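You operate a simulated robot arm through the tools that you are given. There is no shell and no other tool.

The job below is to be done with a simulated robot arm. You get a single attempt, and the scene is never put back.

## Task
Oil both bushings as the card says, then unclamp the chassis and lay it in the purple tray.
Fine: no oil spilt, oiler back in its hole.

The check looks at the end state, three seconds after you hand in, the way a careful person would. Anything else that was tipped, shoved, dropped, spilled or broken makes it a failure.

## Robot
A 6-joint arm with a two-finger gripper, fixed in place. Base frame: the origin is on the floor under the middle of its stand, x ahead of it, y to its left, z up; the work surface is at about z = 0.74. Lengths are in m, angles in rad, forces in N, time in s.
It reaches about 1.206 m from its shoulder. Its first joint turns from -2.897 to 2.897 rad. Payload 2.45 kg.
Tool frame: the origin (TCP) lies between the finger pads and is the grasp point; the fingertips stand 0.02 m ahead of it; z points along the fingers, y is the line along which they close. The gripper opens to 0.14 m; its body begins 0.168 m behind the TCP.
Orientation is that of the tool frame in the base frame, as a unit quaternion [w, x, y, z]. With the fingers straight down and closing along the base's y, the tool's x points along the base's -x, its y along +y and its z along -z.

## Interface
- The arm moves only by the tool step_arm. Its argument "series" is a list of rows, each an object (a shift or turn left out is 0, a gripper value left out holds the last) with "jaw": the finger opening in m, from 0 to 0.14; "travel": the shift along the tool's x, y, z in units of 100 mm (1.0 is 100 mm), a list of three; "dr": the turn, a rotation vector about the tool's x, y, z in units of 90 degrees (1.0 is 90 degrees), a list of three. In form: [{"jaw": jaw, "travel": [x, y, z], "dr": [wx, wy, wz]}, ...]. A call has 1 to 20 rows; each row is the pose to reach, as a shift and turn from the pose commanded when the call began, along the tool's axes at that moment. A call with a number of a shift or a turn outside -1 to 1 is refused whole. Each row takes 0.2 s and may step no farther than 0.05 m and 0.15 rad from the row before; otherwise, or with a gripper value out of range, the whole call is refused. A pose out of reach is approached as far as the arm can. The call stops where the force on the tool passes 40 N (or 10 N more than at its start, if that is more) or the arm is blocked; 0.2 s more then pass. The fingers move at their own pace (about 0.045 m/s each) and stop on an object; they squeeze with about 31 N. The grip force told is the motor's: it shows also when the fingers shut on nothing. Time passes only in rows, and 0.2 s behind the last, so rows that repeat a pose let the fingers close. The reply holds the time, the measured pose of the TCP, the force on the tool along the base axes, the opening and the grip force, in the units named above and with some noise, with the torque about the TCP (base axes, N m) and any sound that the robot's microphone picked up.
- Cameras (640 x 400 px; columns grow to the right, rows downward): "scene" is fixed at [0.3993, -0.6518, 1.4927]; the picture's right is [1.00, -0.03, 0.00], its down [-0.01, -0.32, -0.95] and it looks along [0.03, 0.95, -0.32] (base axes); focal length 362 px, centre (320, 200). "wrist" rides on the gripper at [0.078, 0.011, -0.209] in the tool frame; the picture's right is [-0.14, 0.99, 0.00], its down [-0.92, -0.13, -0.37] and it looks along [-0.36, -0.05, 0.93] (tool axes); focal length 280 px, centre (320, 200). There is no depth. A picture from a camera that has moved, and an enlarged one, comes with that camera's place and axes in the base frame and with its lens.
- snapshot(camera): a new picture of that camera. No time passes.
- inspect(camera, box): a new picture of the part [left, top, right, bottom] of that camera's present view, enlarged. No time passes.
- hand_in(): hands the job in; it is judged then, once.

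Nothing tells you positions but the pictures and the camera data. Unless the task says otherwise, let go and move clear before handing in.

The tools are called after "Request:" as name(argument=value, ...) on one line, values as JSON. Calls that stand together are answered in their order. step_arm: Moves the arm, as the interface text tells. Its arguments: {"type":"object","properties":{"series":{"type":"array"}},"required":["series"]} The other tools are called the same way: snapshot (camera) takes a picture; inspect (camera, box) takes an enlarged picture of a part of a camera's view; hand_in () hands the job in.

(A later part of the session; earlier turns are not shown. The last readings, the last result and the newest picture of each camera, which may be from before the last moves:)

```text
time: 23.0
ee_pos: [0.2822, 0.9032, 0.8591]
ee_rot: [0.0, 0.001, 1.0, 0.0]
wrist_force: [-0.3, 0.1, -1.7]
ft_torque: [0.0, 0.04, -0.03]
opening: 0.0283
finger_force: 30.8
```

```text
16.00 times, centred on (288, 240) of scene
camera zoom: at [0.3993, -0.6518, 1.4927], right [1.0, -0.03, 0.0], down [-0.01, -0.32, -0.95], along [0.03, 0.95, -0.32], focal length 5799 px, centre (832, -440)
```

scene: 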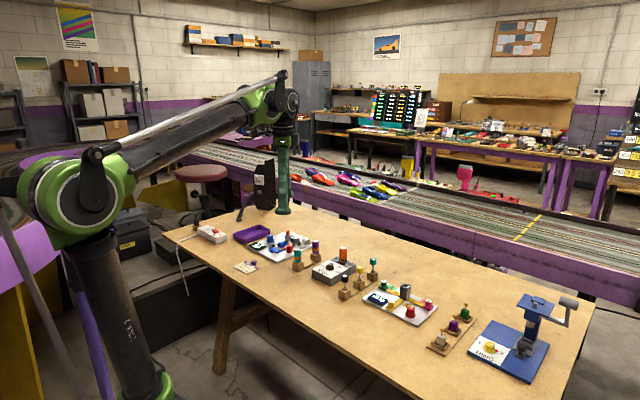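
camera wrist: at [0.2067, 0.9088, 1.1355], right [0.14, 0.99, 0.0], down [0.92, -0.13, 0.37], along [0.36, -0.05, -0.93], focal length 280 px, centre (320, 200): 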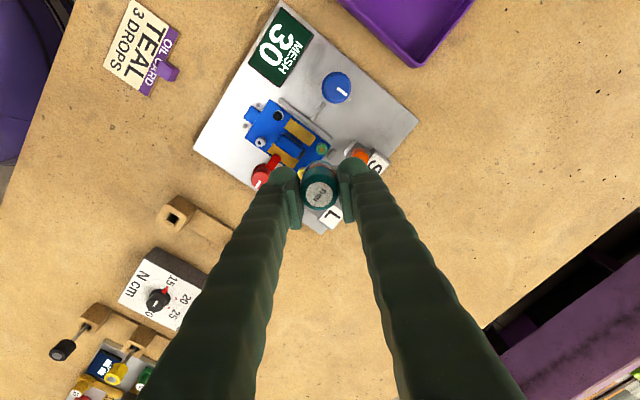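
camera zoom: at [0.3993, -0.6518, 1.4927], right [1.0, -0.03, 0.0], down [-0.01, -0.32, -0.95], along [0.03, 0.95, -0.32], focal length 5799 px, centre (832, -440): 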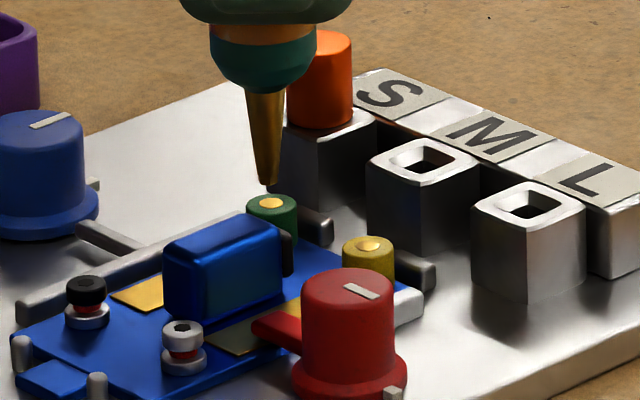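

No drop seen. I'll relax back to a light hold and check whether releasing does anything.

Request:
step_arm(series=[{"jaw": 0.0279}])

Request:
inspect(camera="scene", box=[282, 234, 294, 246])

Request:
inspect(camera="wrist", box=[280, 140, 360, 190])

```text
time: 23.4
ee_pos: [0.2825, 0.9033, 0.8578]
ee_rot: [0.0, 0.0, 1.0, 0.001]
wrist_force: [-0.6, -1.0, -1.0]
ft_torque: [0.0, 0.0, 0.0]
opening: 0.0286
finger_force: 31.1
```

```text
16.00 times, centred on (288, 240) of scene
camera zoom: at [0.3993, -0.6518, 1.4927], right [1.0, -0.03, 0.0], down [-0.01, -0.32, -0.95], along [0.03, 0.95, -0.32], focal length 5799 px, centre (832, -440)
```

zoom: 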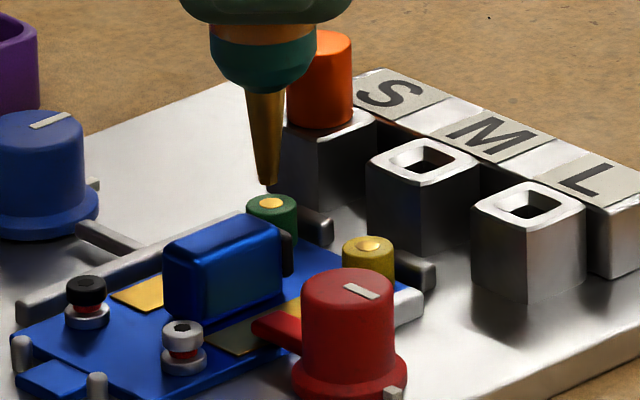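

```text
8.00 times, centred on (320, 165) of wrist
camera zoom: at [0.2054, 0.9114, 1.068], right [0.14, 0.99, 0.0], down [0.92, -0.13, 0.37], along [0.36, -0.05, -0.93], focal length 2243 px, centre (320, 480)
```

zoom: 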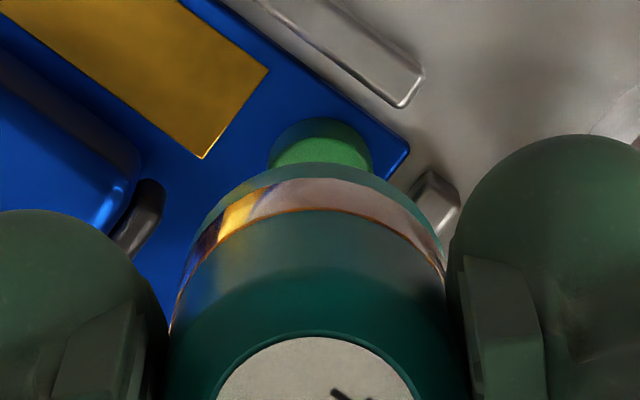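

The force reads as saturated and nothing shows yet. I'll raise straight up, staying over the bushing, and look at it for any oil.

Request:
step_arm(series=[{"travel": [0, 0, -0.15]}, {"travel": [0, 0, -0.35]}, {"travel": [0, 0, -0.55]}, {"travel": [0, 0, -0.66]}])

Request:
inspect(camera="wrist", box=[280, 110, 360, 160])

Request:
inspect(camera="wrist", box=[304, 135, 344, 160])

Request:
inspect(camera="scene", box=[278, 222, 298, 242])

```text
time: 24.4
ee_pos: [0.2826, 0.9047, 0.9263]
ee_rot: [0.0, 0.0, 1.0, 0.0]
wrist_force: [-0.2, -0.4, 0.0]
ft_torque: [0.02, 0.01, -0.03]
opening: 0.0285
finger_force: 31.3
```

```text
8.00 times, centred on (320, 135) of wrist
camera zoom: at [0.2061, 0.913, 1.1352], right [0.14, 0.99, 0.0], down [0.92, -0.13, 0.37], along [0.36, -0.05, -0.93], focal length 2243 px, centre (320, 720)
```

zoom: 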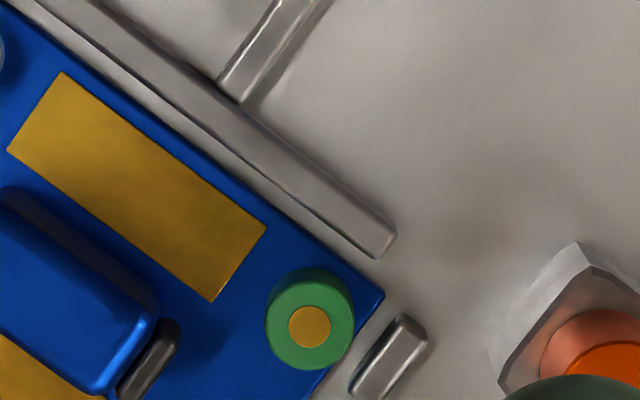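

```text
16.00 times, centred on (324, 148) of wrist
camera zoom: at [0.2061, 0.913, 1.1352], right [0.14, 0.99, 0.0], down [0.92, -0.13, 0.37], along [0.36, -0.05, -0.93], focal length 4486 px, centre (256, 1040)
```

zoom: 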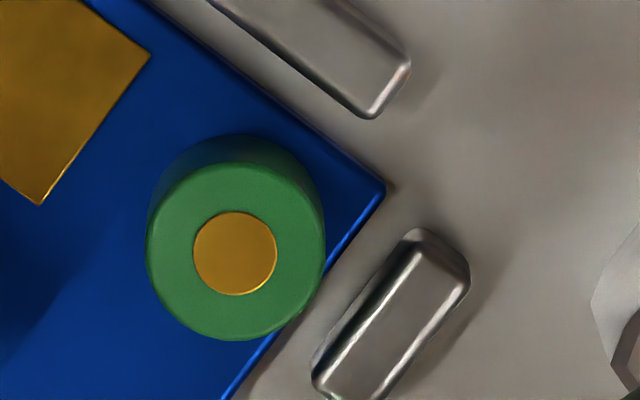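

```text
16.00 times, centred on (288, 232) of scene
camera zoom: at [0.3993, -0.6518, 1.4927], right [1.0, -0.03, 0.0], down [-0.01, -0.32, -0.95], along [0.03, 0.95, -0.32], focal length 5799 px, centre (832, -312)
```

zoom: 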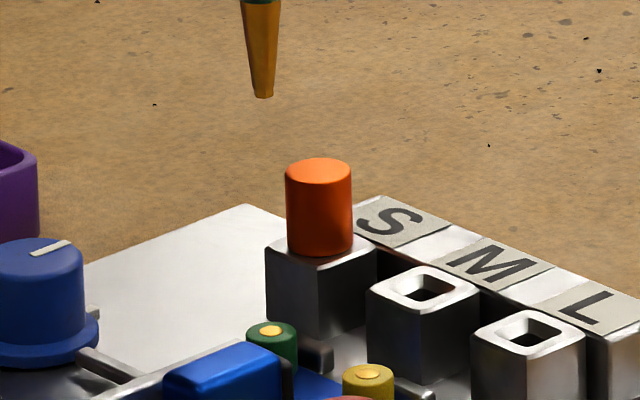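

The bushing is still dry, so squeezing the upper teal part does nothing. The orange band is probably where the bottle must be squeezed, and my pads sat above it. I'll return the oiler to its hole and regrip at the band.

Request:
step_arm(series=[{"travel": [-0.06, -0.2, 0]}, {"travel": [-0.12, -0.42, 0]}, {"travel": [-0.18, -0.62, 0]}, {"travel": [-0.22, -0.75, 0]}, {"travel": [-0.22, -0.75, 0]}])

Request:
step_arm(series=[{"travel": [-0.06, -0.2, 0]}, {"travel": [-0.12, -0.42, 0]}, {"travel": [-0.18, -0.62, 0]}, {"travel": [-0.22, -0.75, 0]}, {"travel": [-0.22, -0.75, 0]}])

Request:
step_arm(series=[{"travel": [-0.06, -0.2, 0]}, {"travel": [-0.12, -0.42, 0]}, {"travel": [-0.18, -0.62, 0]}, {"travel": [-0.22, -0.73, 0]}, {"travel": [-0.223, -0.747, 0]}, {"travel": [-0.223, -0.747, 0]}])

Request:
step_arm(series=[{"travel": [0, 0, 0.15]}, {"travel": [0, 0, 0.3]}, {"travel": [0, 0, 0.45]}, {"travel": [0, 0, 0.52]}, {"travel": [0, 0, 0.52]}])

Request:
inspect(camera="scene", box=[285, 235, 325, 275])

Request:
inspect(camera="wrist", box=[260, 120, 388, 200])

```text
time: 25.6
ee_pos: [0.3036, 0.8286, 0.9254]
ee_rot: [-0.001, 0.001, 1.0, 0.0]
wrist_force: [-0.4, -0.3, -0.5]
ft_torque: [0.02, 0.0, 0.03]
opening: 0.0286
finger_force: 30.6
```

```text
time: 26.8
ee_pos: [0.3271, 0.7517, 0.9253]
ee_rot: [0.0, 0.0, 1.0, 0.0]
wrist_force: [0.2, 0.2, -1.5]
ft_torque: [-0.01, 0.01, -0.02]
opening: 0.028
finger_force: 31.4
```

```text
time: 28.2
ee_pos: [0.3489, 0.6799, 0.9226]
ee_rot: [0.001, 0.0, 1.0, 0.001]
wrist_force: [-0.7, 0.1, -0.1]
ft_torque: [0.02, 0.01, -0.01]
opening: 0.0284
finger_force: 31.5
```

```text
time: 29.4
ee_pos: [0.3515, 0.6783, 0.8707]
ee_rot: [0.0, 0.001, 1.0, 0.0]
wrist_force: [0.3, 0.5, -1.1]
ft_torque: [0.01, 0.03, 0.01]
opening: 0.0286
finger_force: 31.0
```

```text
10.00 times, centred on (305, 255) of scene
camera zoom: at [0.3993, -0.6518, 1.4927], right [1.0, -0.03, 0.0], down [-0.01, -0.32, -0.95], along [0.03, 0.95, -0.32], focal length 3625 px, centre (470, -350)
```

zoom: 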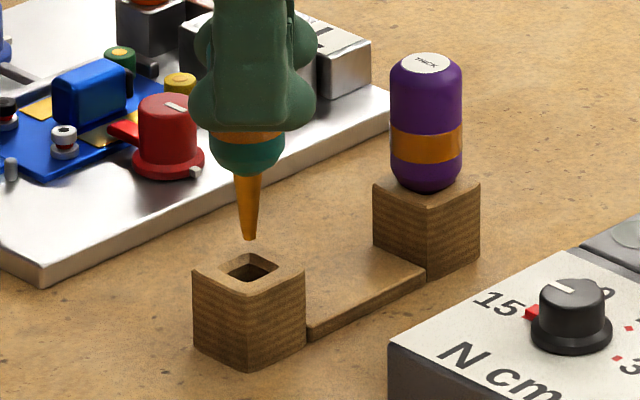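

```text
5.00 times, centred on (324, 160) of wrist
camera zoom: at [0.2736, 0.6879, 1.0813], right [0.14, 0.99, 0.0], down [0.92, -0.13, 0.37], along [0.36, -0.05, -0.93], focal length 1402 px, centre (300, 400)
```

zoom: 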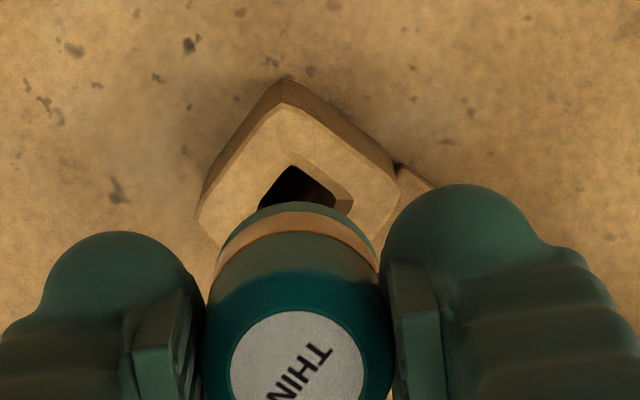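

The nozzle is over its hole. I'll lower it to the original seat.

Request:
step_arm(series=[{"travel": [0, 0, 0.1]}, {"travel": [0, 0, 0.2]}, {"travel": [0, 0, 0.3]}, {"travel": [0, 0, 0.4]}, {"travel": [0, 0, 0.45]}, {"travel": [0, 0, 0.475]}])

Request:
inspect(camera="scene", box=[285, 235, 325, 275])

```text
time: 30.8
ee_pos: [0.3498, 0.6772, 0.8251]
ee_rot: [0.0, 0.0, 1.0, -0.001]
wrist_force: [0.3, -1.1, -0.8]
ft_torque: [0.02, -0.02, -0.02]
opening: 0.0284
finger_force: 30.7
```

```text
10.00 times, centred on (305, 255) of scene
camera zoom: at [0.3993, -0.6518, 1.4927], right [1.0, -0.03, 0.0], down [-0.01, -0.32, -0.95], along [0.03, 0.95, -0.32], focal length 3625 px, centre (470, -350)
```

zoom: 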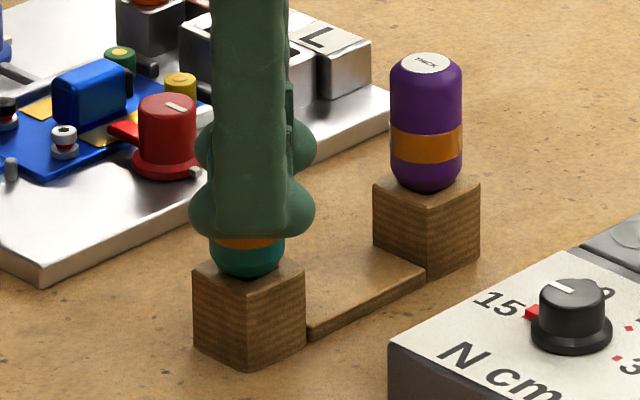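

Seated. I'll open slightly, lower about 25 mm so the pads cover the orange band, and look.

Request:
step_arm(series=[{"jaw": 0.034}, {"jaw": 0.04}, {"jaw": 0.04}])

Request:
inspect(camera="wrist", box=[260, 160, 388, 240])

Request:
step_arm(series=[{"travel": [0, 0, 0.08]}, {"travel": [0, 0, 0.16]}, {"travel": [0, 0, 0.22]}, {"travel": [0, 0, 0.25]}])

Request:
inspect(camera="scene", box=[285, 235, 325, 275])

Request:
inspect(camera="wrist", box=[260, 160, 388, 240])

```text
time: 31.6
ee_pos: [0.3504, 0.6782, 0.8236]
ee_rot: [-0.001, -0.001, 1.0, 0.0]
wrist_force: [0.0, -0.9, 0.0]
ft_torque: [-0.03, 0.0, -0.02]
opening: 0.04
finger_force: 0.1
```

```text
5.00 times, centred on (324, 200) of wrist
camera zoom: at [0.2726, 0.6873, 1.0345], right [0.14, 0.99, 0.0], down [0.92, -0.13, 0.37], along [0.36, -0.05, -0.93], focal length 1402 px, centre (300, 200)
```

zoom: 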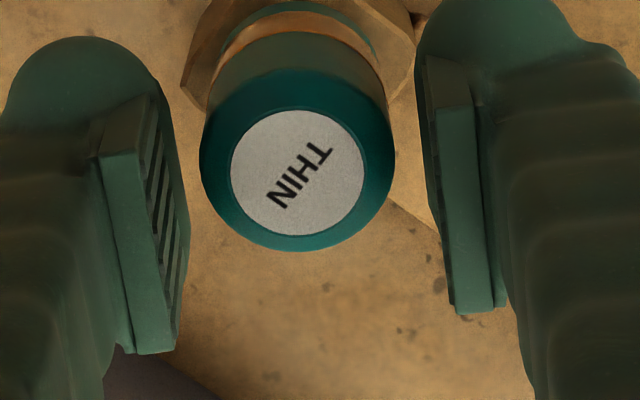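

```text
time: 32.6
ee_pos: [0.3509, 0.6786, 0.7996]
ee_rot: [0.0, 0.0, 1.0, -0.001]
wrist_force: [0.1, 1.3, 0.1]
ft_torque: [0.0, -0.04, -0.04]
opening: 0.0399
finger_force: 0.0
```

```text
10.00 times, centred on (305, 255) of scene
camera zoom: at [0.3993, -0.6518, 1.4927], right [1.0, -0.03, 0.0], down [-0.01, -0.32, -0.95], along [0.03, 0.95, -0.32], focal length 3625 px, centre (470, -350)
```

zoom: 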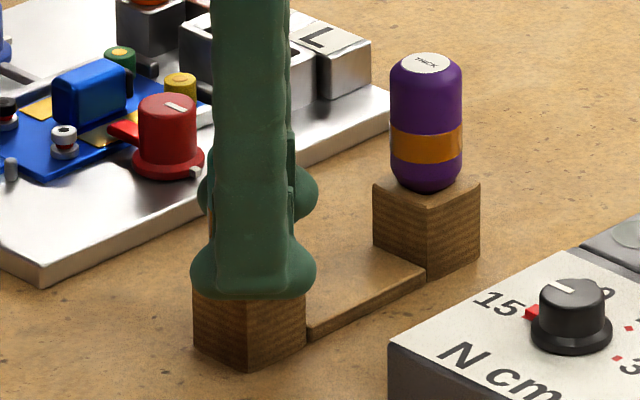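

```text
5.00 times, centred on (324, 200) of wrist
camera zoom: at [0.2729, 0.6874, 1.0099], right [0.14, 0.99, 0.0], down [0.92, -0.13, 0.37], along [0.36, -0.05, -0.93], focal length 1402 px, centre (300, 200)
```

zoom: 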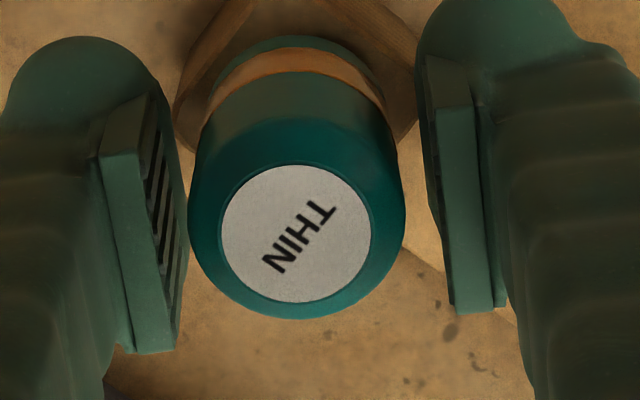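

The pads now straddle the band. I'll close in small steps, listening for any sound.

Request:
step_arm(series=[{"jaw": 0.034}, {"jaw": 0.0315}, {"jaw": 0.0315}])

Request:
step_arm(series=[{"jaw": 0.0305}, {"jaw": 0.0305}])

Request:
step_arm(series=[{"jaw": 0.0298}, {"jaw": 0.0298}])

```text
time: 33.4
ee_pos: [0.3501, 0.6784, 0.8011]
ee_rot: [0.0, 0.0, 1.0, 0.001]
wrist_force: [-0.2, 1.4, 1.0]
ft_torque: [-0.01, 0.0, -0.02]
opening: 0.0315
finger_force: 0.1
```

```text
time: 34.0
ee_pos: [0.35, 0.6782, 0.8006]
ee_rot: [0.001, 0.0, 1.0, 0.0]
wrist_force: [0.6, 0.2, -0.2]
ft_torque: [0.01, -0.01, -0.01]
opening: 0.0305
finger_force: 0.0
```

```text
time: 34.6
ee_pos: [0.3506, 0.6787, 0.8004]
ee_rot: [0.0, 0.0, 1.0, 0.0]
wrist_force: [0.7, -0.6, 1.0]
ft_torque: [-0.01, -0.02, -0.02]
opening: 0.0299
finger_force: 0.5
```

Request:
step_arm(series=[{"jaw": 0.0292}, {"jaw": 0.0292}])

Request:
step_arm(series=[{"jaw": 0.0286}, {"jaw": 0.0286}])

```text
time: 35.2
ee_pos: [0.3498, 0.6791, 0.801]
ee_rot: [0.0, 0.0, 1.0, 0.0]
wrist_force: [0.7, -0.7, -0.6]
ft_torque: [0.01, 0.03, 0.02]
opening: 0.03
finger_force: 0.0
```

```text
time: 35.8
ee_pos: [0.3495, 0.6785, 0.8001]
ee_rot: [0.0, 0.0, 1.0, 0.0]
wrist_force: [-0.7, 0.4, 1.1]
ft_torque: [0.0, -0.01, 0.01]
opening: 0.0293
finger_force: 6.8
```

Request:
step_arm(series=[{"jaw": 0.0281}, {"jaw": 0.0281}])

Request:
inspect(camera="wrist", box=[260, 160, 388, 240])

```text
time: 36.4
ee_pos: [0.3522, 0.6782, 0.8004]
ee_rot: [0.0, 0.0, 1.0, 0.0]
wrist_force: [-0.6, -0.9, 0.2]
ft_torque: [-0.04, -0.01, 0.0]
opening: 0.0297
finger_force: 3.4
```

```text
5.00 times, centred on (324, 200) of wrist
camera zoom: at [0.2729, 0.6874, 1.0101], right [0.14, 0.99, 0.0], down [0.92, -0.13, 0.37], along [0.36, -0.05, -0.93], focal length 1402 px, centre (300, 200)
```

zoom: 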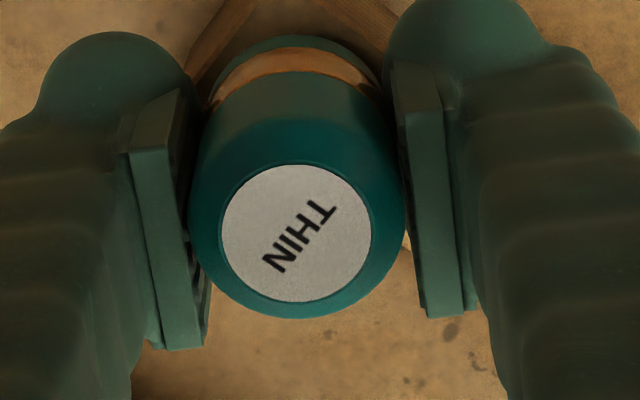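

Held at a light 3–7 N with no sound. I'll lift slowly and check.

Request:
step_arm(series=[{"travel": [0, 0, -0.06]}, {"travel": [0, 0, -0.14]}, {"travel": [0, 0, -0.24]}, {"travel": [0, 0, -0.34]}, {"travel": [0, 0, -0.4]}])

Request:
inspect(camera="scene", box=[285, 235, 325, 275])

Request:
inspect(camera="wrist", box=[260, 160, 388, 240])

```text
time: 37.6
ee_pos: [0.3488, 0.6789, 0.8409]
ee_rot: [0.0, 0.0, 1.0, 0.0]
wrist_force: [-0.3, 0.2, -0.2]
ft_torque: [0.01, -0.01, -0.03]
opening: 0.0296
finger_force: 3.6
```

```text
10.00 times, centred on (305, 255) of scene
camera zoom: at [0.3993, -0.6518, 1.4927], right [1.0, -0.03, 0.0], down [-0.01, -0.32, -0.95], along [0.03, 0.95, -0.32], focal length 3625 px, centre (470, -350)
```

zoom: 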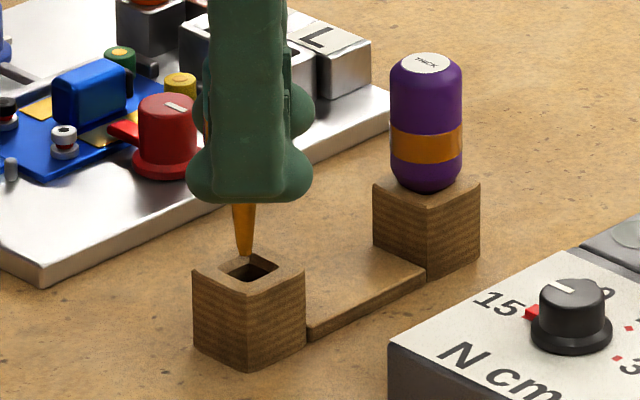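

```text
5.00 times, centred on (324, 200) of wrist
camera zoom: at [0.2719, 0.6881, 1.0501], right [0.14, 0.99, 0.0], down [0.92, -0.13, 0.37], along [0.36, -0.05, -0.93], focal length 1402 px, centre (300, 200)
```

zoom: 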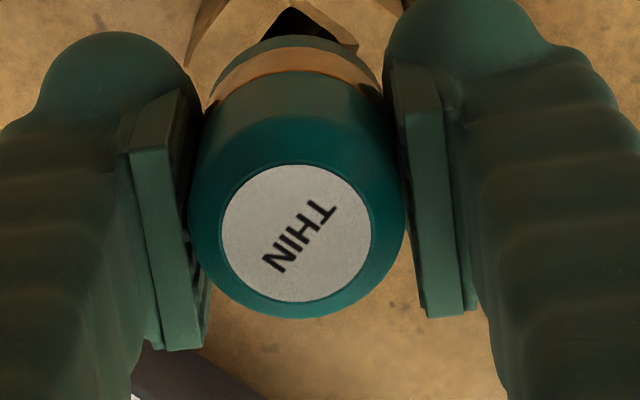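

Lifted cleanly at the band with a light grip. I'll raise further and carry it slowly back over the green bushing.

Request:
step_arm(series=[{"travel": [0, 0, -0.12]}, {"travel": [0, 0, -0.28]}, {"travel": [0, 0, -0.44]}, {"travel": [0, 0, -0.56]}, {"travel": [0, 0, -0.6]}])

Request:
step_arm(series=[{"travel": [0.03, 0.1, 0]}, {"travel": [0.06, 0.22, 0]}, {"travel": [0.1, 0.36, 0]}, {"travel": [0.15, 0.5, 0]}, {"travel": [0.19, 0.63, 0]}, {"travel": [0.22, 0.72, 0]}, {"travel": [0.22, 0.75, 0]}])

Request:
step_arm(series=[{"travel": [0.03, 0.1, 0]}, {"travel": [0.06, 0.22, 0]}, {"travel": [0.1, 0.36, 0]}, {"travel": [0.15, 0.5, 0]}, {"travel": [0.19, 0.63, 0]}, {"travel": [0.22, 0.72, 0]}, {"travel": [0.22, 0.75, 0]}])

Request:
step_arm(series=[{"travel": [0.03, 0.1, 0]}, {"travel": [0.06, 0.22, 0]}, {"travel": [0.1, 0.36, 0]}, {"travel": [0.15, 0.5, 0]}, {"travel": [0.19, 0.63, 0]}, {"travel": [0.22, 0.72, 0]}, {"travel": [0.223, 0.747, 0]}, {"travel": [0.223, 0.747, 0]}])

Request:
inspect(camera="scene", box=[271, 220, 303, 252])

Request:
inspect(camera="wrist", box=[280, 130, 360, 180])

```text
time: 38.8
ee_pos: [0.3495, 0.6783, 0.8995]
ee_rot: [0.0, 0.0, 1.0, -0.001]
wrist_force: [-0.1, 0.6, 0.4]
ft_torque: [-0.03, -0.03, -0.01]
opening: 0.0294
finger_force: 3.0
```

```text
time: 40.4
ee_pos: [0.3258, 0.7541, 0.9015]
ee_rot: [0.0, 0.0, 1.0, 0.0]
wrist_force: [0.5, 0.0, 0.2]
ft_torque: [-0.02, 0.03, 0.01]
opening: 0.0295
finger_force: 2.9
```

```text
time: 42.0
ee_pos: [0.306, 0.8296, 0.9006]
ee_rot: [0.0, -0.001, 1.0, 0.0]
wrist_force: [-0.1, 0.1, -1.1]
ft_torque: [-0.01, -0.03, 0.02]
opening: 0.0298
finger_force: 3.8
```

```text
time: 43.8
ee_pos: [0.2826, 0.9025, 0.9003]
ee_rot: [0.0, 0.0, 1.0, 0.0]
wrist_force: [0.4, 0.0, -0.4]
ft_torque: [0.02, -0.01, -0.03]
opening: 0.0299
finger_force: 2.8
```

```text
12.50 times, centred on (287, 236) of scene
camera zoom: at [0.3993, -0.6518, 1.4927], right [1.0, -0.03, 0.0], down [-0.01, -0.32, -0.95], along [0.03, 0.95, -0.32], focal length 4531 px, centre (732, -250)
```

zoom: 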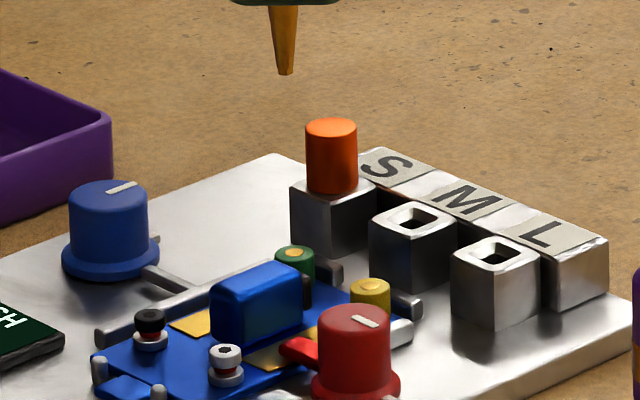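

```text
8.00 times, centred on (320, 155) of wrist
camera zoom: at [0.205, 0.9118, 1.11], right [0.14, 0.99, 0.0], down [0.92, -0.13, 0.37], along [0.36, -0.05, -0.93], focal length 2243 px, centre (320, 560)
```

zoom: 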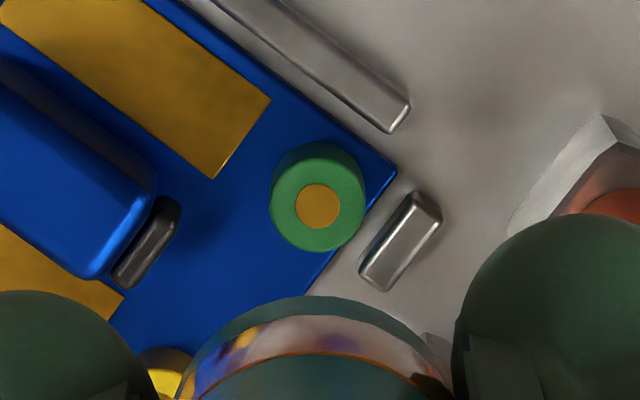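

Now the force holds steady at 3 N, so the band is springy. The alignment needs about +1 mm in x. I'll lower to about 14 mm above the bushing and recheck.

Request:
step_arm(series=[{"travel": [-0.01, 0.0, 0.1]}, {"travel": [-0.01, 0.0, 0.24]}, {"travel": [-0.01, 0.0, 0.38]}, {"travel": [-0.01, 0.0, 0.5]}, {"travel": [-0.01, 0.0, 0.58]}, {"travel": [-0.01, 0.0, 0.6]}, {"travel": [-0.01, 0.0, 0.6]}])

Request:
inspect(camera="scene", box=[271, 225, 303, 257])

Request:
inspect(camera="wrist", box=[280, 150, 360, 200])

```text
time: 45.4
ee_pos: [0.2848, 0.9039, 0.8394]
ee_rot: [0.0, 0.001, 1.0, 0.001]
wrist_force: [-0.8, 0.5, -0.9]
ft_torque: [0.03, 0.01, 0.01]
opening: 0.0292
finger_force: 3.8
```

```text
12.50 times, centred on (287, 241) of scene
camera zoom: at [0.3993, -0.6518, 1.4927], right [1.0, -0.03, 0.0], down [-0.01, -0.32, -0.95], along [0.03, 0.95, -0.32], focal length 4531 px, centre (732, -312)
```

zoom: 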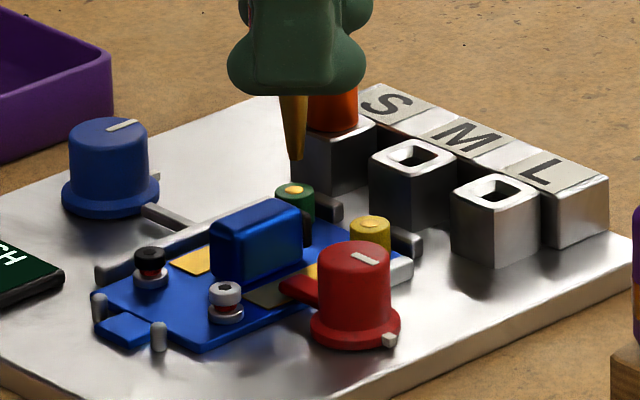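

```text
8.00 times, centred on (320, 175) of wrist
camera zoom: at [0.207, 0.9125, 1.0498], right [0.14, 0.99, 0.0], down [0.92, -0.13, 0.37], along [0.36, -0.05, -0.93], focal length 2243 px, centre (320, 400)
```

zoom: 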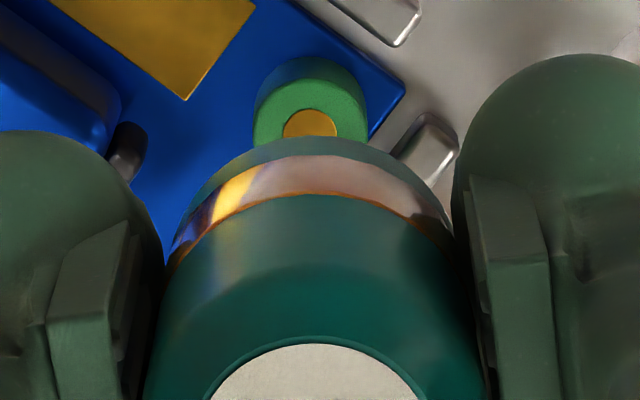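

x is now about 1.3 mm too far. I'll correct that, lower 6 mm more, then squeeze the band in small increments.

Request:
step_arm(series=[{"travel": [0.012, 0.0, 0.03]}, {"travel": [0.012, 0.0, 0.06]}, {"travel": [0.012, 0.0, 0.06]}])

Request:
inspect(camera="scene", box=[275, 230, 299, 254])

Request:
inspect(camera="wrist", box=[280, 150, 360, 200])

```text
time: 46.2
ee_pos: [0.2823, 0.9047, 0.836]
ee_rot: [0.0, 0.0, 1.0, 0.0]
wrist_force: [-0.4, -0.3, -1.2]
ft_torque: [0.04, -0.03, 0.01]
opening: 0.0294
finger_force: 3.2
```

```text
16.00 times, centred on (287, 242) of scene
camera zoom: at [0.3993, -0.6518, 1.4927], right [1.0, -0.03, 0.0], down [-0.01, -0.32, -0.95], along [0.03, 0.95, -0.32], focal length 5799 px, centre (848, -472)
```

zoom: 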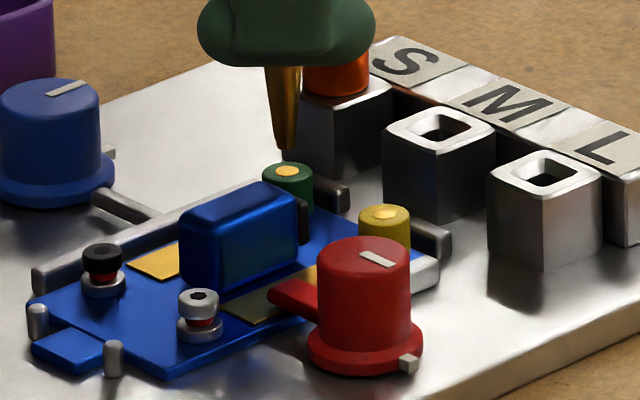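

```text
8.00 times, centred on (320, 175) of wrist
camera zoom: at [0.2058, 0.9124, 1.0448], right [0.14, 0.99, 0.0], down [0.92, -0.13, 0.37], along [0.36, -0.05, -0.93], focal length 2243 px, centre (320, 400)
```

zoom: 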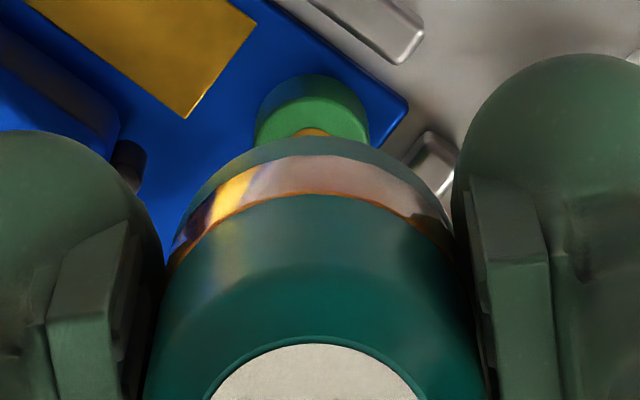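

Well aligned now. Starting with a slight squeeze increment.

Request:
step_arm(series=[{"jaw": 0.0275}])

```text
time: 46.6
ee_pos: [0.2827, 0.9037, 0.8342]
ee_rot: [0.0, 0.0, 1.0, 0.0]
wrist_force: [0.1, -0.4, -0.1]
ft_torque: [-0.03, 0.01, -0.02]
opening: 0.0285
finger_force: 29.5
```

Request:
inspect(camera="scene", box=[275, 230, 299, 254])

Request:
step_arm(series=[{"jaw": 0.0281}])

Request:
inspect(camera="scene", box=[275, 230, 299, 254])

```text
16.00 times, centred on (287, 242) of scene
camera zoom: at [0.3993, -0.6518, 1.4927], right [1.0, -0.03, 0.0], down [-0.01, -0.32, -0.95], along [0.03, 0.95, -0.32], focal length 5799 px, centre (848, -472)
```

zoom: 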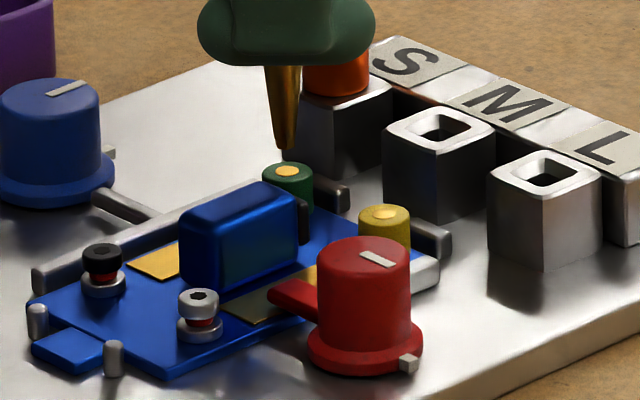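

```text
time: 47.0
ee_pos: [0.2826, 0.9041, 0.8343]
ee_rot: [0.0, 0.0, 1.0, 0.0]
wrist_force: [1.0, 0.4, 0.2]
ft_torque: [0.01, 0.01, 0.04]
opening: 0.0295
finger_force: 6.9
```

```text
16.00 times, centred on (287, 242) of scene
camera zoom: at [0.3993, -0.6518, 1.4927], right [1.0, -0.03, 0.0], down [-0.01, -0.32, -0.95], along [0.03, 0.95, -0.32], focal length 5799 px, centre (848, -472)
```

zoom: 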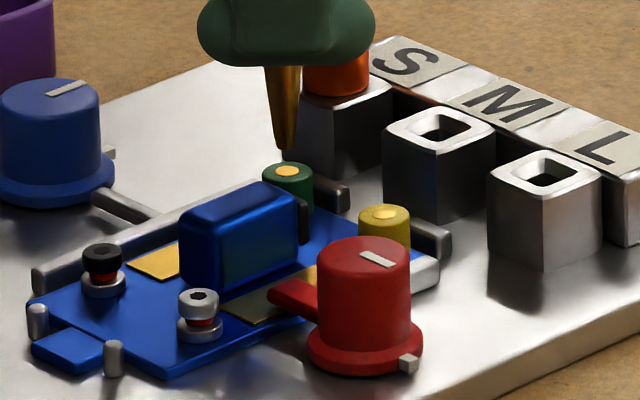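

No drop yet. I'll try a firmer squeeze on the band for one row, then look.

Request:
step_arm(series=[{"jaw": 0.026}])

Request:
inspect(camera="scene", box=[275, 230, 299, 254])

Request:
inspect(camera="wrist", box=[280, 150, 360, 200])

```text
time: 47.4
ee_pos: [0.2823, 0.9031, 0.8356]
ee_rot: [-0.001, 0.0, 1.0, 0.0]
wrist_force: [0.3, 0.1, 0.5]
ft_torque: [0.0, 0.01, -0.01]
opening: 0.0285
finger_force: 30.8
```

```text
16.00 times, centred on (287, 242) of scene
camera zoom: at [0.3993, -0.6518, 1.4927], right [1.0, -0.03, 0.0], down [-0.01, -0.32, -0.95], along [0.03, 0.95, -0.32], focal length 5799 px, centre (848, -472)
```

zoom: 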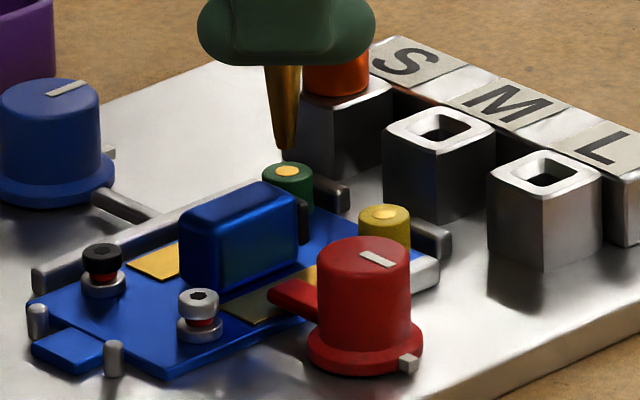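

```text
8.00 times, centred on (320, 175) of wrist
camera zoom: at [0.2057, 0.9124, 1.0449], right [0.14, 0.99, 0.0], down [0.92, -0.13, 0.37], along [0.36, -0.05, -0.93], focal length 2243 px, centre (320, 400)
```

zoom: 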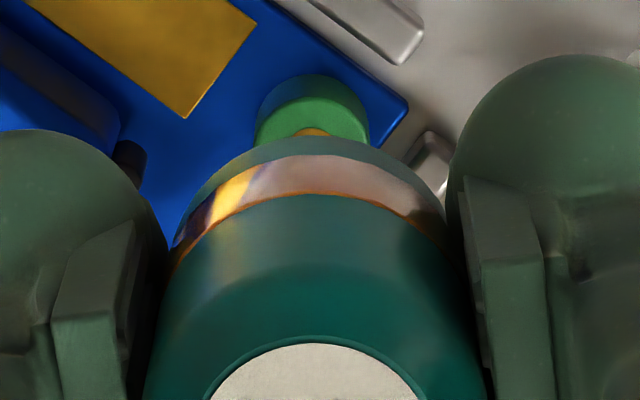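

Still dry at 31 N. I'll hold the squeeze a little longer (0.8 s) while over the bushing to see if a drop forms with time.

Request:
step_arm(series=[{"jaw": 0.026}, {"jaw": 0.026}, {"jaw": 0.026}])

Request:
inspect(camera="scene", box=[275, 230, 299, 254])

```text
time: 48.2
ee_pos: [0.2823, 0.904, 0.8341]
ee_rot: [0.001, 0.0, 1.0, 0.001]
wrist_force: [-0.2, -0.6, 0.6]
ft_torque: [-0.01, 0.01, 0.0]
opening: 0.0284
finger_force: 30.7
```

```text
16.00 times, centred on (287, 242) of scene
camera zoom: at [0.3993, -0.6518, 1.4927], right [1.0, -0.03, 0.0], down [-0.01, -0.32, -0.95], along [0.03, 0.95, -0.32], focal length 5799 px, centre (848, -472)
```

zoom: 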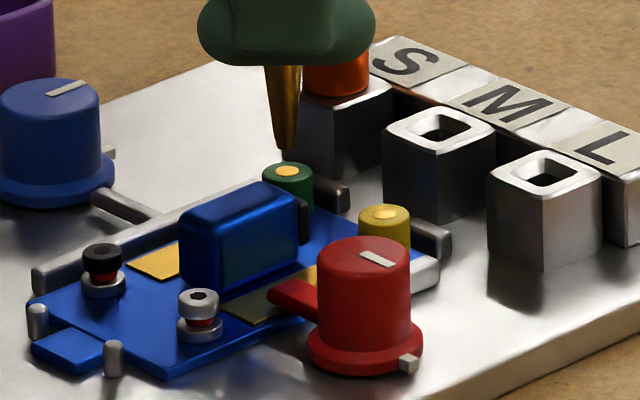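

Squeezing alone gives no drop, even when held. The nozzle may need to touch the bushing, like a valve tip. I'll relax the grip and lower in small steps until I feel light contact.

Request:
step_arm(series=[{"jaw": 0.0279}, {"jaw": 0.0279, "travel": [0, 0, 0.01]}, {"jaw": 0.0279, "travel": [0, 0, 0.02]}, {"jaw": 0.0279, "travel": [0, 0, 0.03]}])

Request:
inspect(camera="scene", box=[275, 230, 299, 254])

```text
time: 49.2
ee_pos: [0.2838, 0.9037, 0.8302]
ee_rot: [0.0, 0.001, 1.0, 0.0]
wrist_force: [-0.1, -0.9, 0.5]
ft_torque: [0.01, 0.02, 0.0]
opening: 0.029
finger_force: 3.8
```

```text
16.00 times, centred on (287, 242) of scene
camera zoom: at [0.3993, -0.6518, 1.4927], right [1.0, -0.03, 0.0], down [-0.01, -0.32, -0.95], along [0.03, 0.95, -0.32], focal length 5799 px, centre (848, -472)
```

zoom: 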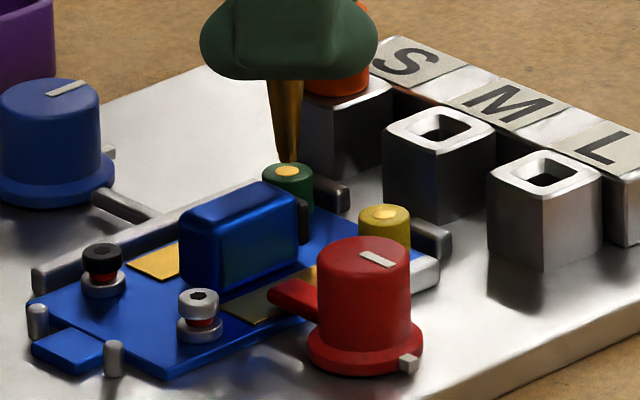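

About 2 mm left. I'll continue at 1 mm per step.

Request:
step_arm(series=[{"travel": [0, 0, 0.01]}])

Request:
step_arm(series=[{"travel": [0, 0, 0.01]}])

Request:
inspect(camera="scene", box=[275, 230, 299, 254])

```text
time: 49.6
ee_pos: [0.2839, 0.9017, 0.8313]
ee_rot: [0.0, 0.0, 1.0, -0.001]
wrist_force: [-0.1, 0.5, 0.1]
ft_torque: [0.02, -0.02, 0.01]
opening: 0.0293
finger_force: 10.5
```

```text
time: 50.0
ee_pos: [0.2829, 0.9024, 0.8287]
ee_rot: [0.0, 0.0, 1.0, 0.0]
wrist_force: [0.2, -0.2, -0.5]
ft_torque: [0.0, -0.01, 0.01]
opening: 0.0286
finger_force: 16.3
```

```text
16.00 times, centred on (287, 242) of scene
camera zoom: at [0.3993, -0.6518, 1.4927], right [1.0, -0.03, 0.0], down [-0.01, -0.32, -0.95], along [0.03, 0.95, -0.32], focal length 5799 px, centre (848, -472)
```

zoom: 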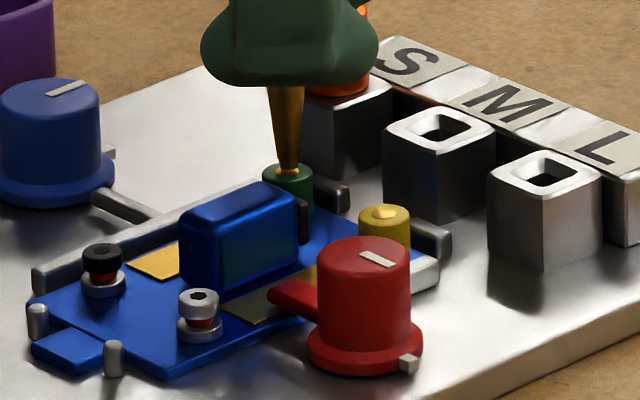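

Request:
step_arm(series=[{"travel": [0, 0, 0.01]}])

Request:
inspect(camera="scene", box=[275, 230, 299, 254])

Request:
inspect(camera="wrist", box=[280, 150, 360, 200])

```text
time: 50.4
ee_pos: [0.2829, 0.9032, 0.8279]
ee_rot: [0.0, 0.0, 1.0, 0.0]
wrist_force: [-0.3, 1.1, 0.9]
ft_torque: [0.03, -0.05, 0.0]
opening: 0.0292
finger_force: 7.2
```

```text
16.00 times, centred on (287, 242) of scene
camera zoom: at [0.3993, -0.6518, 1.4927], right [1.0, -0.03, 0.0], down [-0.01, -0.32, -0.95], along [0.03, 0.95, -0.32], focal length 5799 px, centre (848, -472)
```

zoom: 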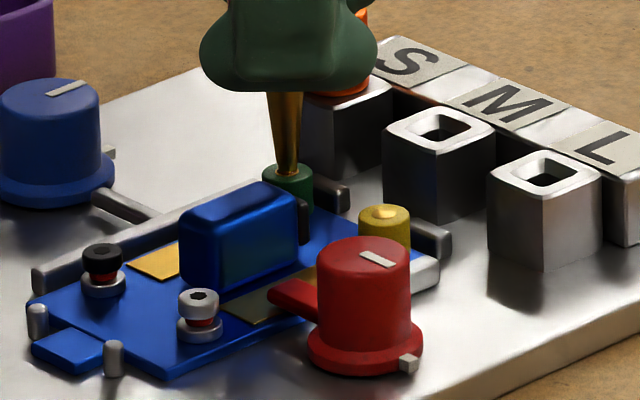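

```text
8.00 times, centred on (320, 175) of wrist
camera zoom: at [0.2061, 0.9122, 1.0371], right [0.14, 0.99, 0.0], down [0.92, -0.13, 0.37], along [0.36, -0.05, -0.93], focal length 2243 px, centre (320, 400)
```

zoom: 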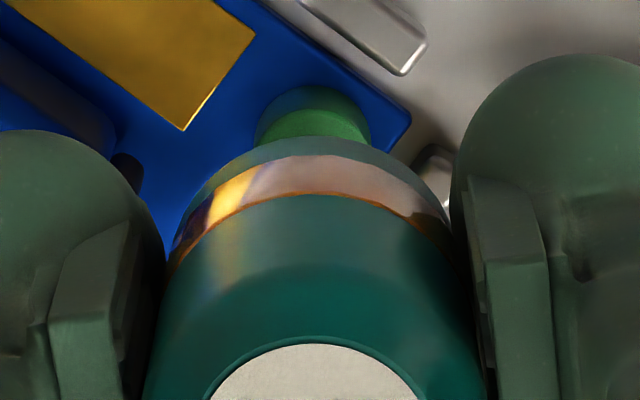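

Request:
step_arm(series=[{"travel": [0, 0, 0.01]}])

Request:
inspect(camera="scene", box=[275, 230, 299, 254])

```text
time: 50.8
ee_pos: [0.2838, 0.9039, 0.8254]
ee_rot: [-0.001, 0.0, 1.0, 0.0]
wrist_force: [-0.6, 0.7, 2.6]
ft_torque: [0.02, 0.02, -0.03]
opening: 0.0292
finger_force: 13.0
```

```text
16.00 times, centred on (287, 242) of scene
camera zoom: at [0.3993, -0.6518, 1.4927], right [1.0, -0.03, 0.0], down [-0.01, -0.32, -0.95], along [0.03, 0.95, -0.32], focal length 5799 px, centre (848, -472)
```

zoom: 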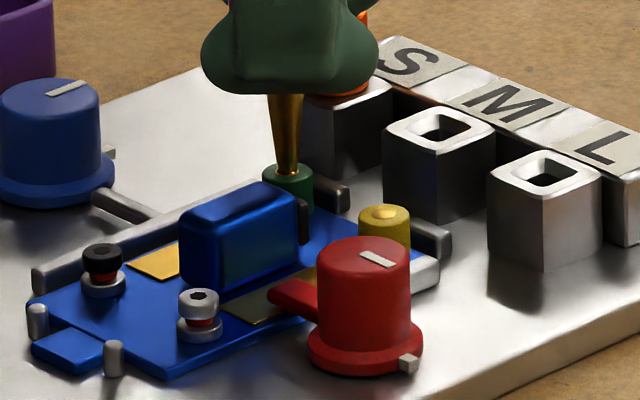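

Light contact, about 2.6 N. I'll try a brief squeeze with the nozzle touching the bushing.

Request:
step_arm(series=[{"jaw": 0.026}, {"jaw": 0.0281}])

Request:
inspect(camera="scene", box=[275, 230, 299, 254])

```text
time: 51.4
ee_pos: [0.283, 0.9031, 0.8264]
ee_rot: [-0.001, 0.001, 1.0, 0.0]
wrist_force: [-0.1, -0.1, -0.9]
ft_torque: [0.0, 0.02, 0.02]
opening: 0.0294
finger_force: 7.2
```

```text
16.00 times, centred on (287, 242) of scene
camera zoom: at [0.3993, -0.6518, 1.4927], right [1.0, -0.03, 0.0], down [-0.01, -0.32, -0.95], along [0.03, 0.95, -0.32], focal length 5799 px, centre (848, -472)
```

zoom: 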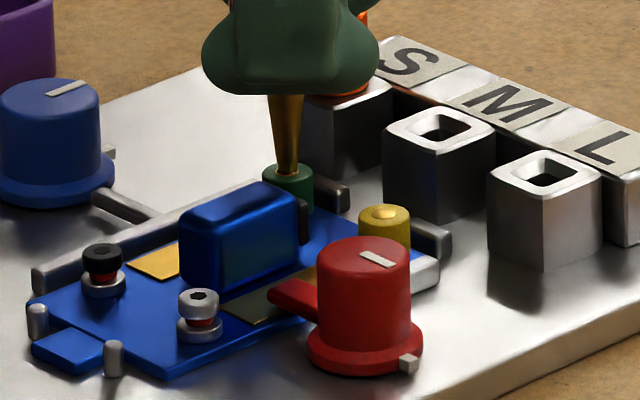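

No sound again. I'll raise straight up and look at the bushing top closely.

Request:
step_arm(series=[{"travel": [0, 0, -0.05]}, {"travel": [0, 0, -0.2]}, {"travel": [0, 0, -0.4]}, {"travel": [0, 0, -0.6]}, {"travel": [0, 0, -0.7]}])

Request:
inspect(camera="wrist", box=[300, 140, 340, 165])

Request:
inspect(camera="scene", box=[275, 222, 299, 246])

Request:
snapshot(camera="wrist")

```text
time: 52.6
ee_pos: [0.2843, 0.9028, 0.8972]
ee_rot: [0.0, 0.0, 1.0, 0.001]
wrist_force: [-0.1, 0.1, -0.3]
ft_torque: [0.0, -0.01, -0.02]
opening: 0.0296
finger_force: 7.2
```

```text
16.00 times, centred on (320, 152) of wrist
camera zoom: at [0.2061, 0.9122, 1.1066], right [0.14, 0.99, 0.0], down [0.92, -0.13, 0.37], along [0.36, -0.05, -0.93], focal length 4486 px, centre (320, 960)
```

zoom: 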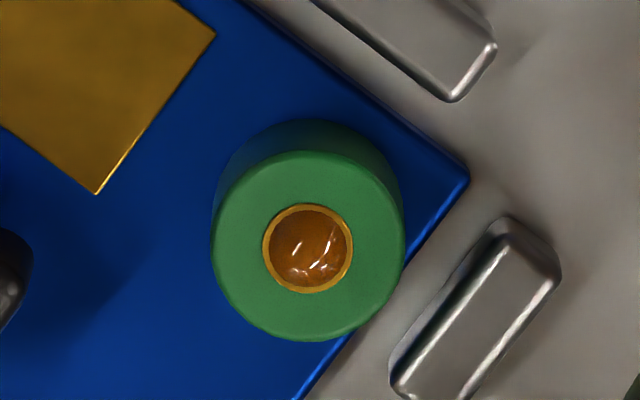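

```text
16.00 times, centred on (287, 234) of scene
camera zoom: at [0.3993, -0.6518, 1.4927], right [1.0, -0.03, 0.0], down [-0.01, -0.32, -0.95], along [0.03, 0.95, -0.32], focal length 5799 px, centre (848, -344)
```

zoom: 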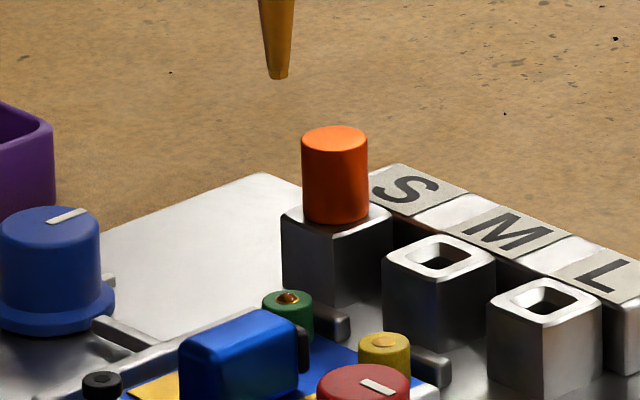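

```text
taken
camera wrist: at [0.2061, 0.9122, 1.1066], right [0.14, 0.99, 0.0], down [0.92, -0.13, 0.37], along [0.36, -0.05, -0.93], focal length 280 px, centre (320, 200)
```

wrist: 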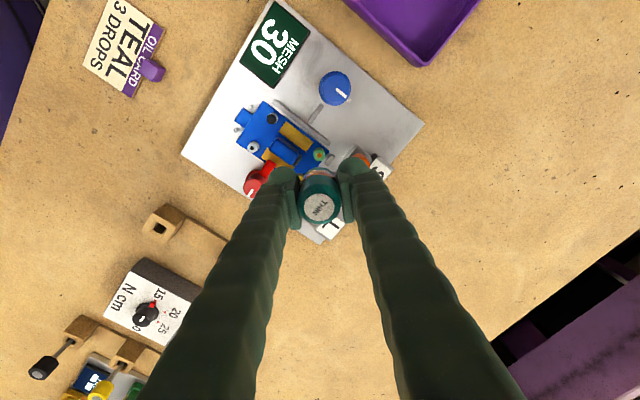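

Oil is in: there's an amber bead on the green bushing, so the nozzle has to touch, or nearly touch, to deliver. I don't know yet what one drop looks like, so I'll test a single quick touch on the dry yellow bushing and compare beads. I'll move there at height first.

Request:
step_arm(series=[{"jaw": 0.0281, "travel": [-0.07, -0.07, 0]}, {"travel": [-0.15, -0.15, 0]}, {"travel": [-0.23, -0.23, 0]}, {"travel": [-0.297, -0.302, 0]}, {"travel": [-0.297, -0.302, 0]}])

Request:
inspect(camera="scene", box=[275, 222, 307, 254])

Request:
inspect(camera="wrist", box=[280, 120, 360, 170])

Request:
inspect(camera="wrist", box=[260, 160, 388, 240])

```text
time: 53.8
ee_pos: [0.3131, 0.8715, 0.8973]
ee_rot: [0.0, -0.001, 1.0, 0.0]
wrist_force: [0.3, -0.3, -0.3]
ft_torque: [-0.01, 0.0, -0.03]
opening: 0.029
finger_force: 6.7
```

```text
12.50 times, centred on (291, 238) of scene
camera zoom: at [0.3993, -0.6518, 1.4927], right [1.0, -0.03, 0.0], down [-0.01, -0.32, -0.95], along [0.03, 0.95, -0.32], focal length 4531 px, centre (682, -275)
```

zoom: 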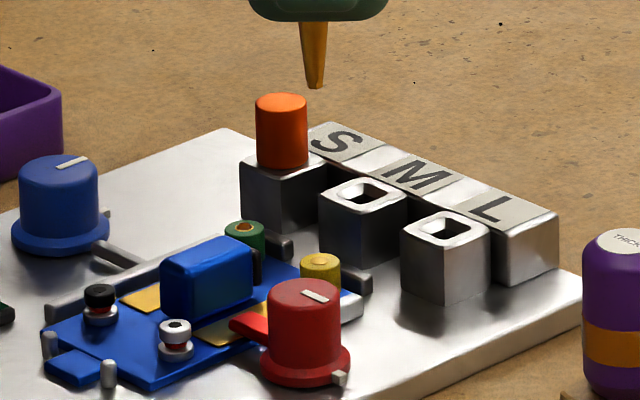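

```text
8.00 times, centred on (320, 145) of wrist
camera zoom: at [0.2362, 0.881, 1.1063], right [0.14, 0.99, 0.0], down [0.92, -0.13, 0.37], along [0.36, -0.05, -0.93], focal length 2243 px, centre (320, 640)
```

zoom: 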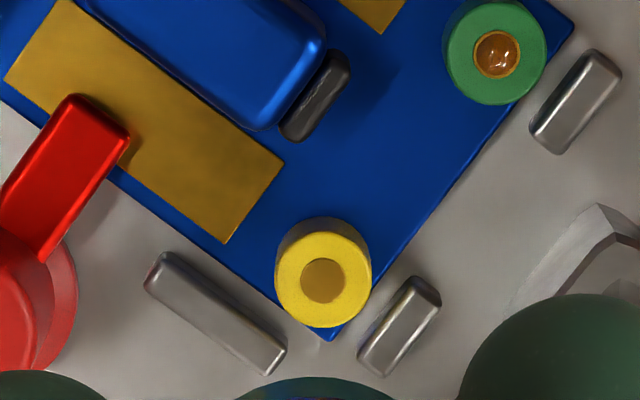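

```text
5.00 times, centred on (324, 200) of wrist
camera zoom: at [0.2362, 0.881, 1.1063], right [0.14, 0.99, 0.0], down [0.92, -0.13, 0.37], along [0.36, -0.05, -0.93], focal length 1402 px, centre (300, 200)
```

zoom: 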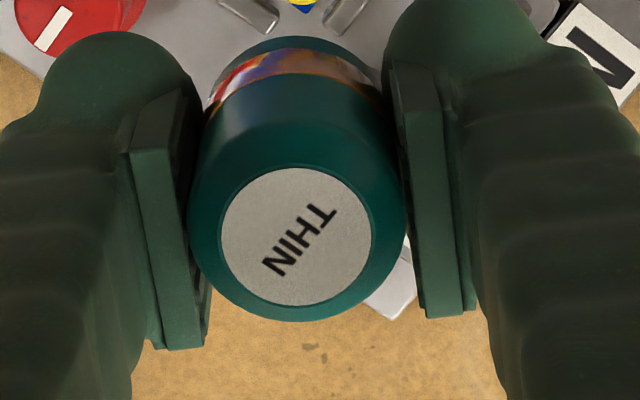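

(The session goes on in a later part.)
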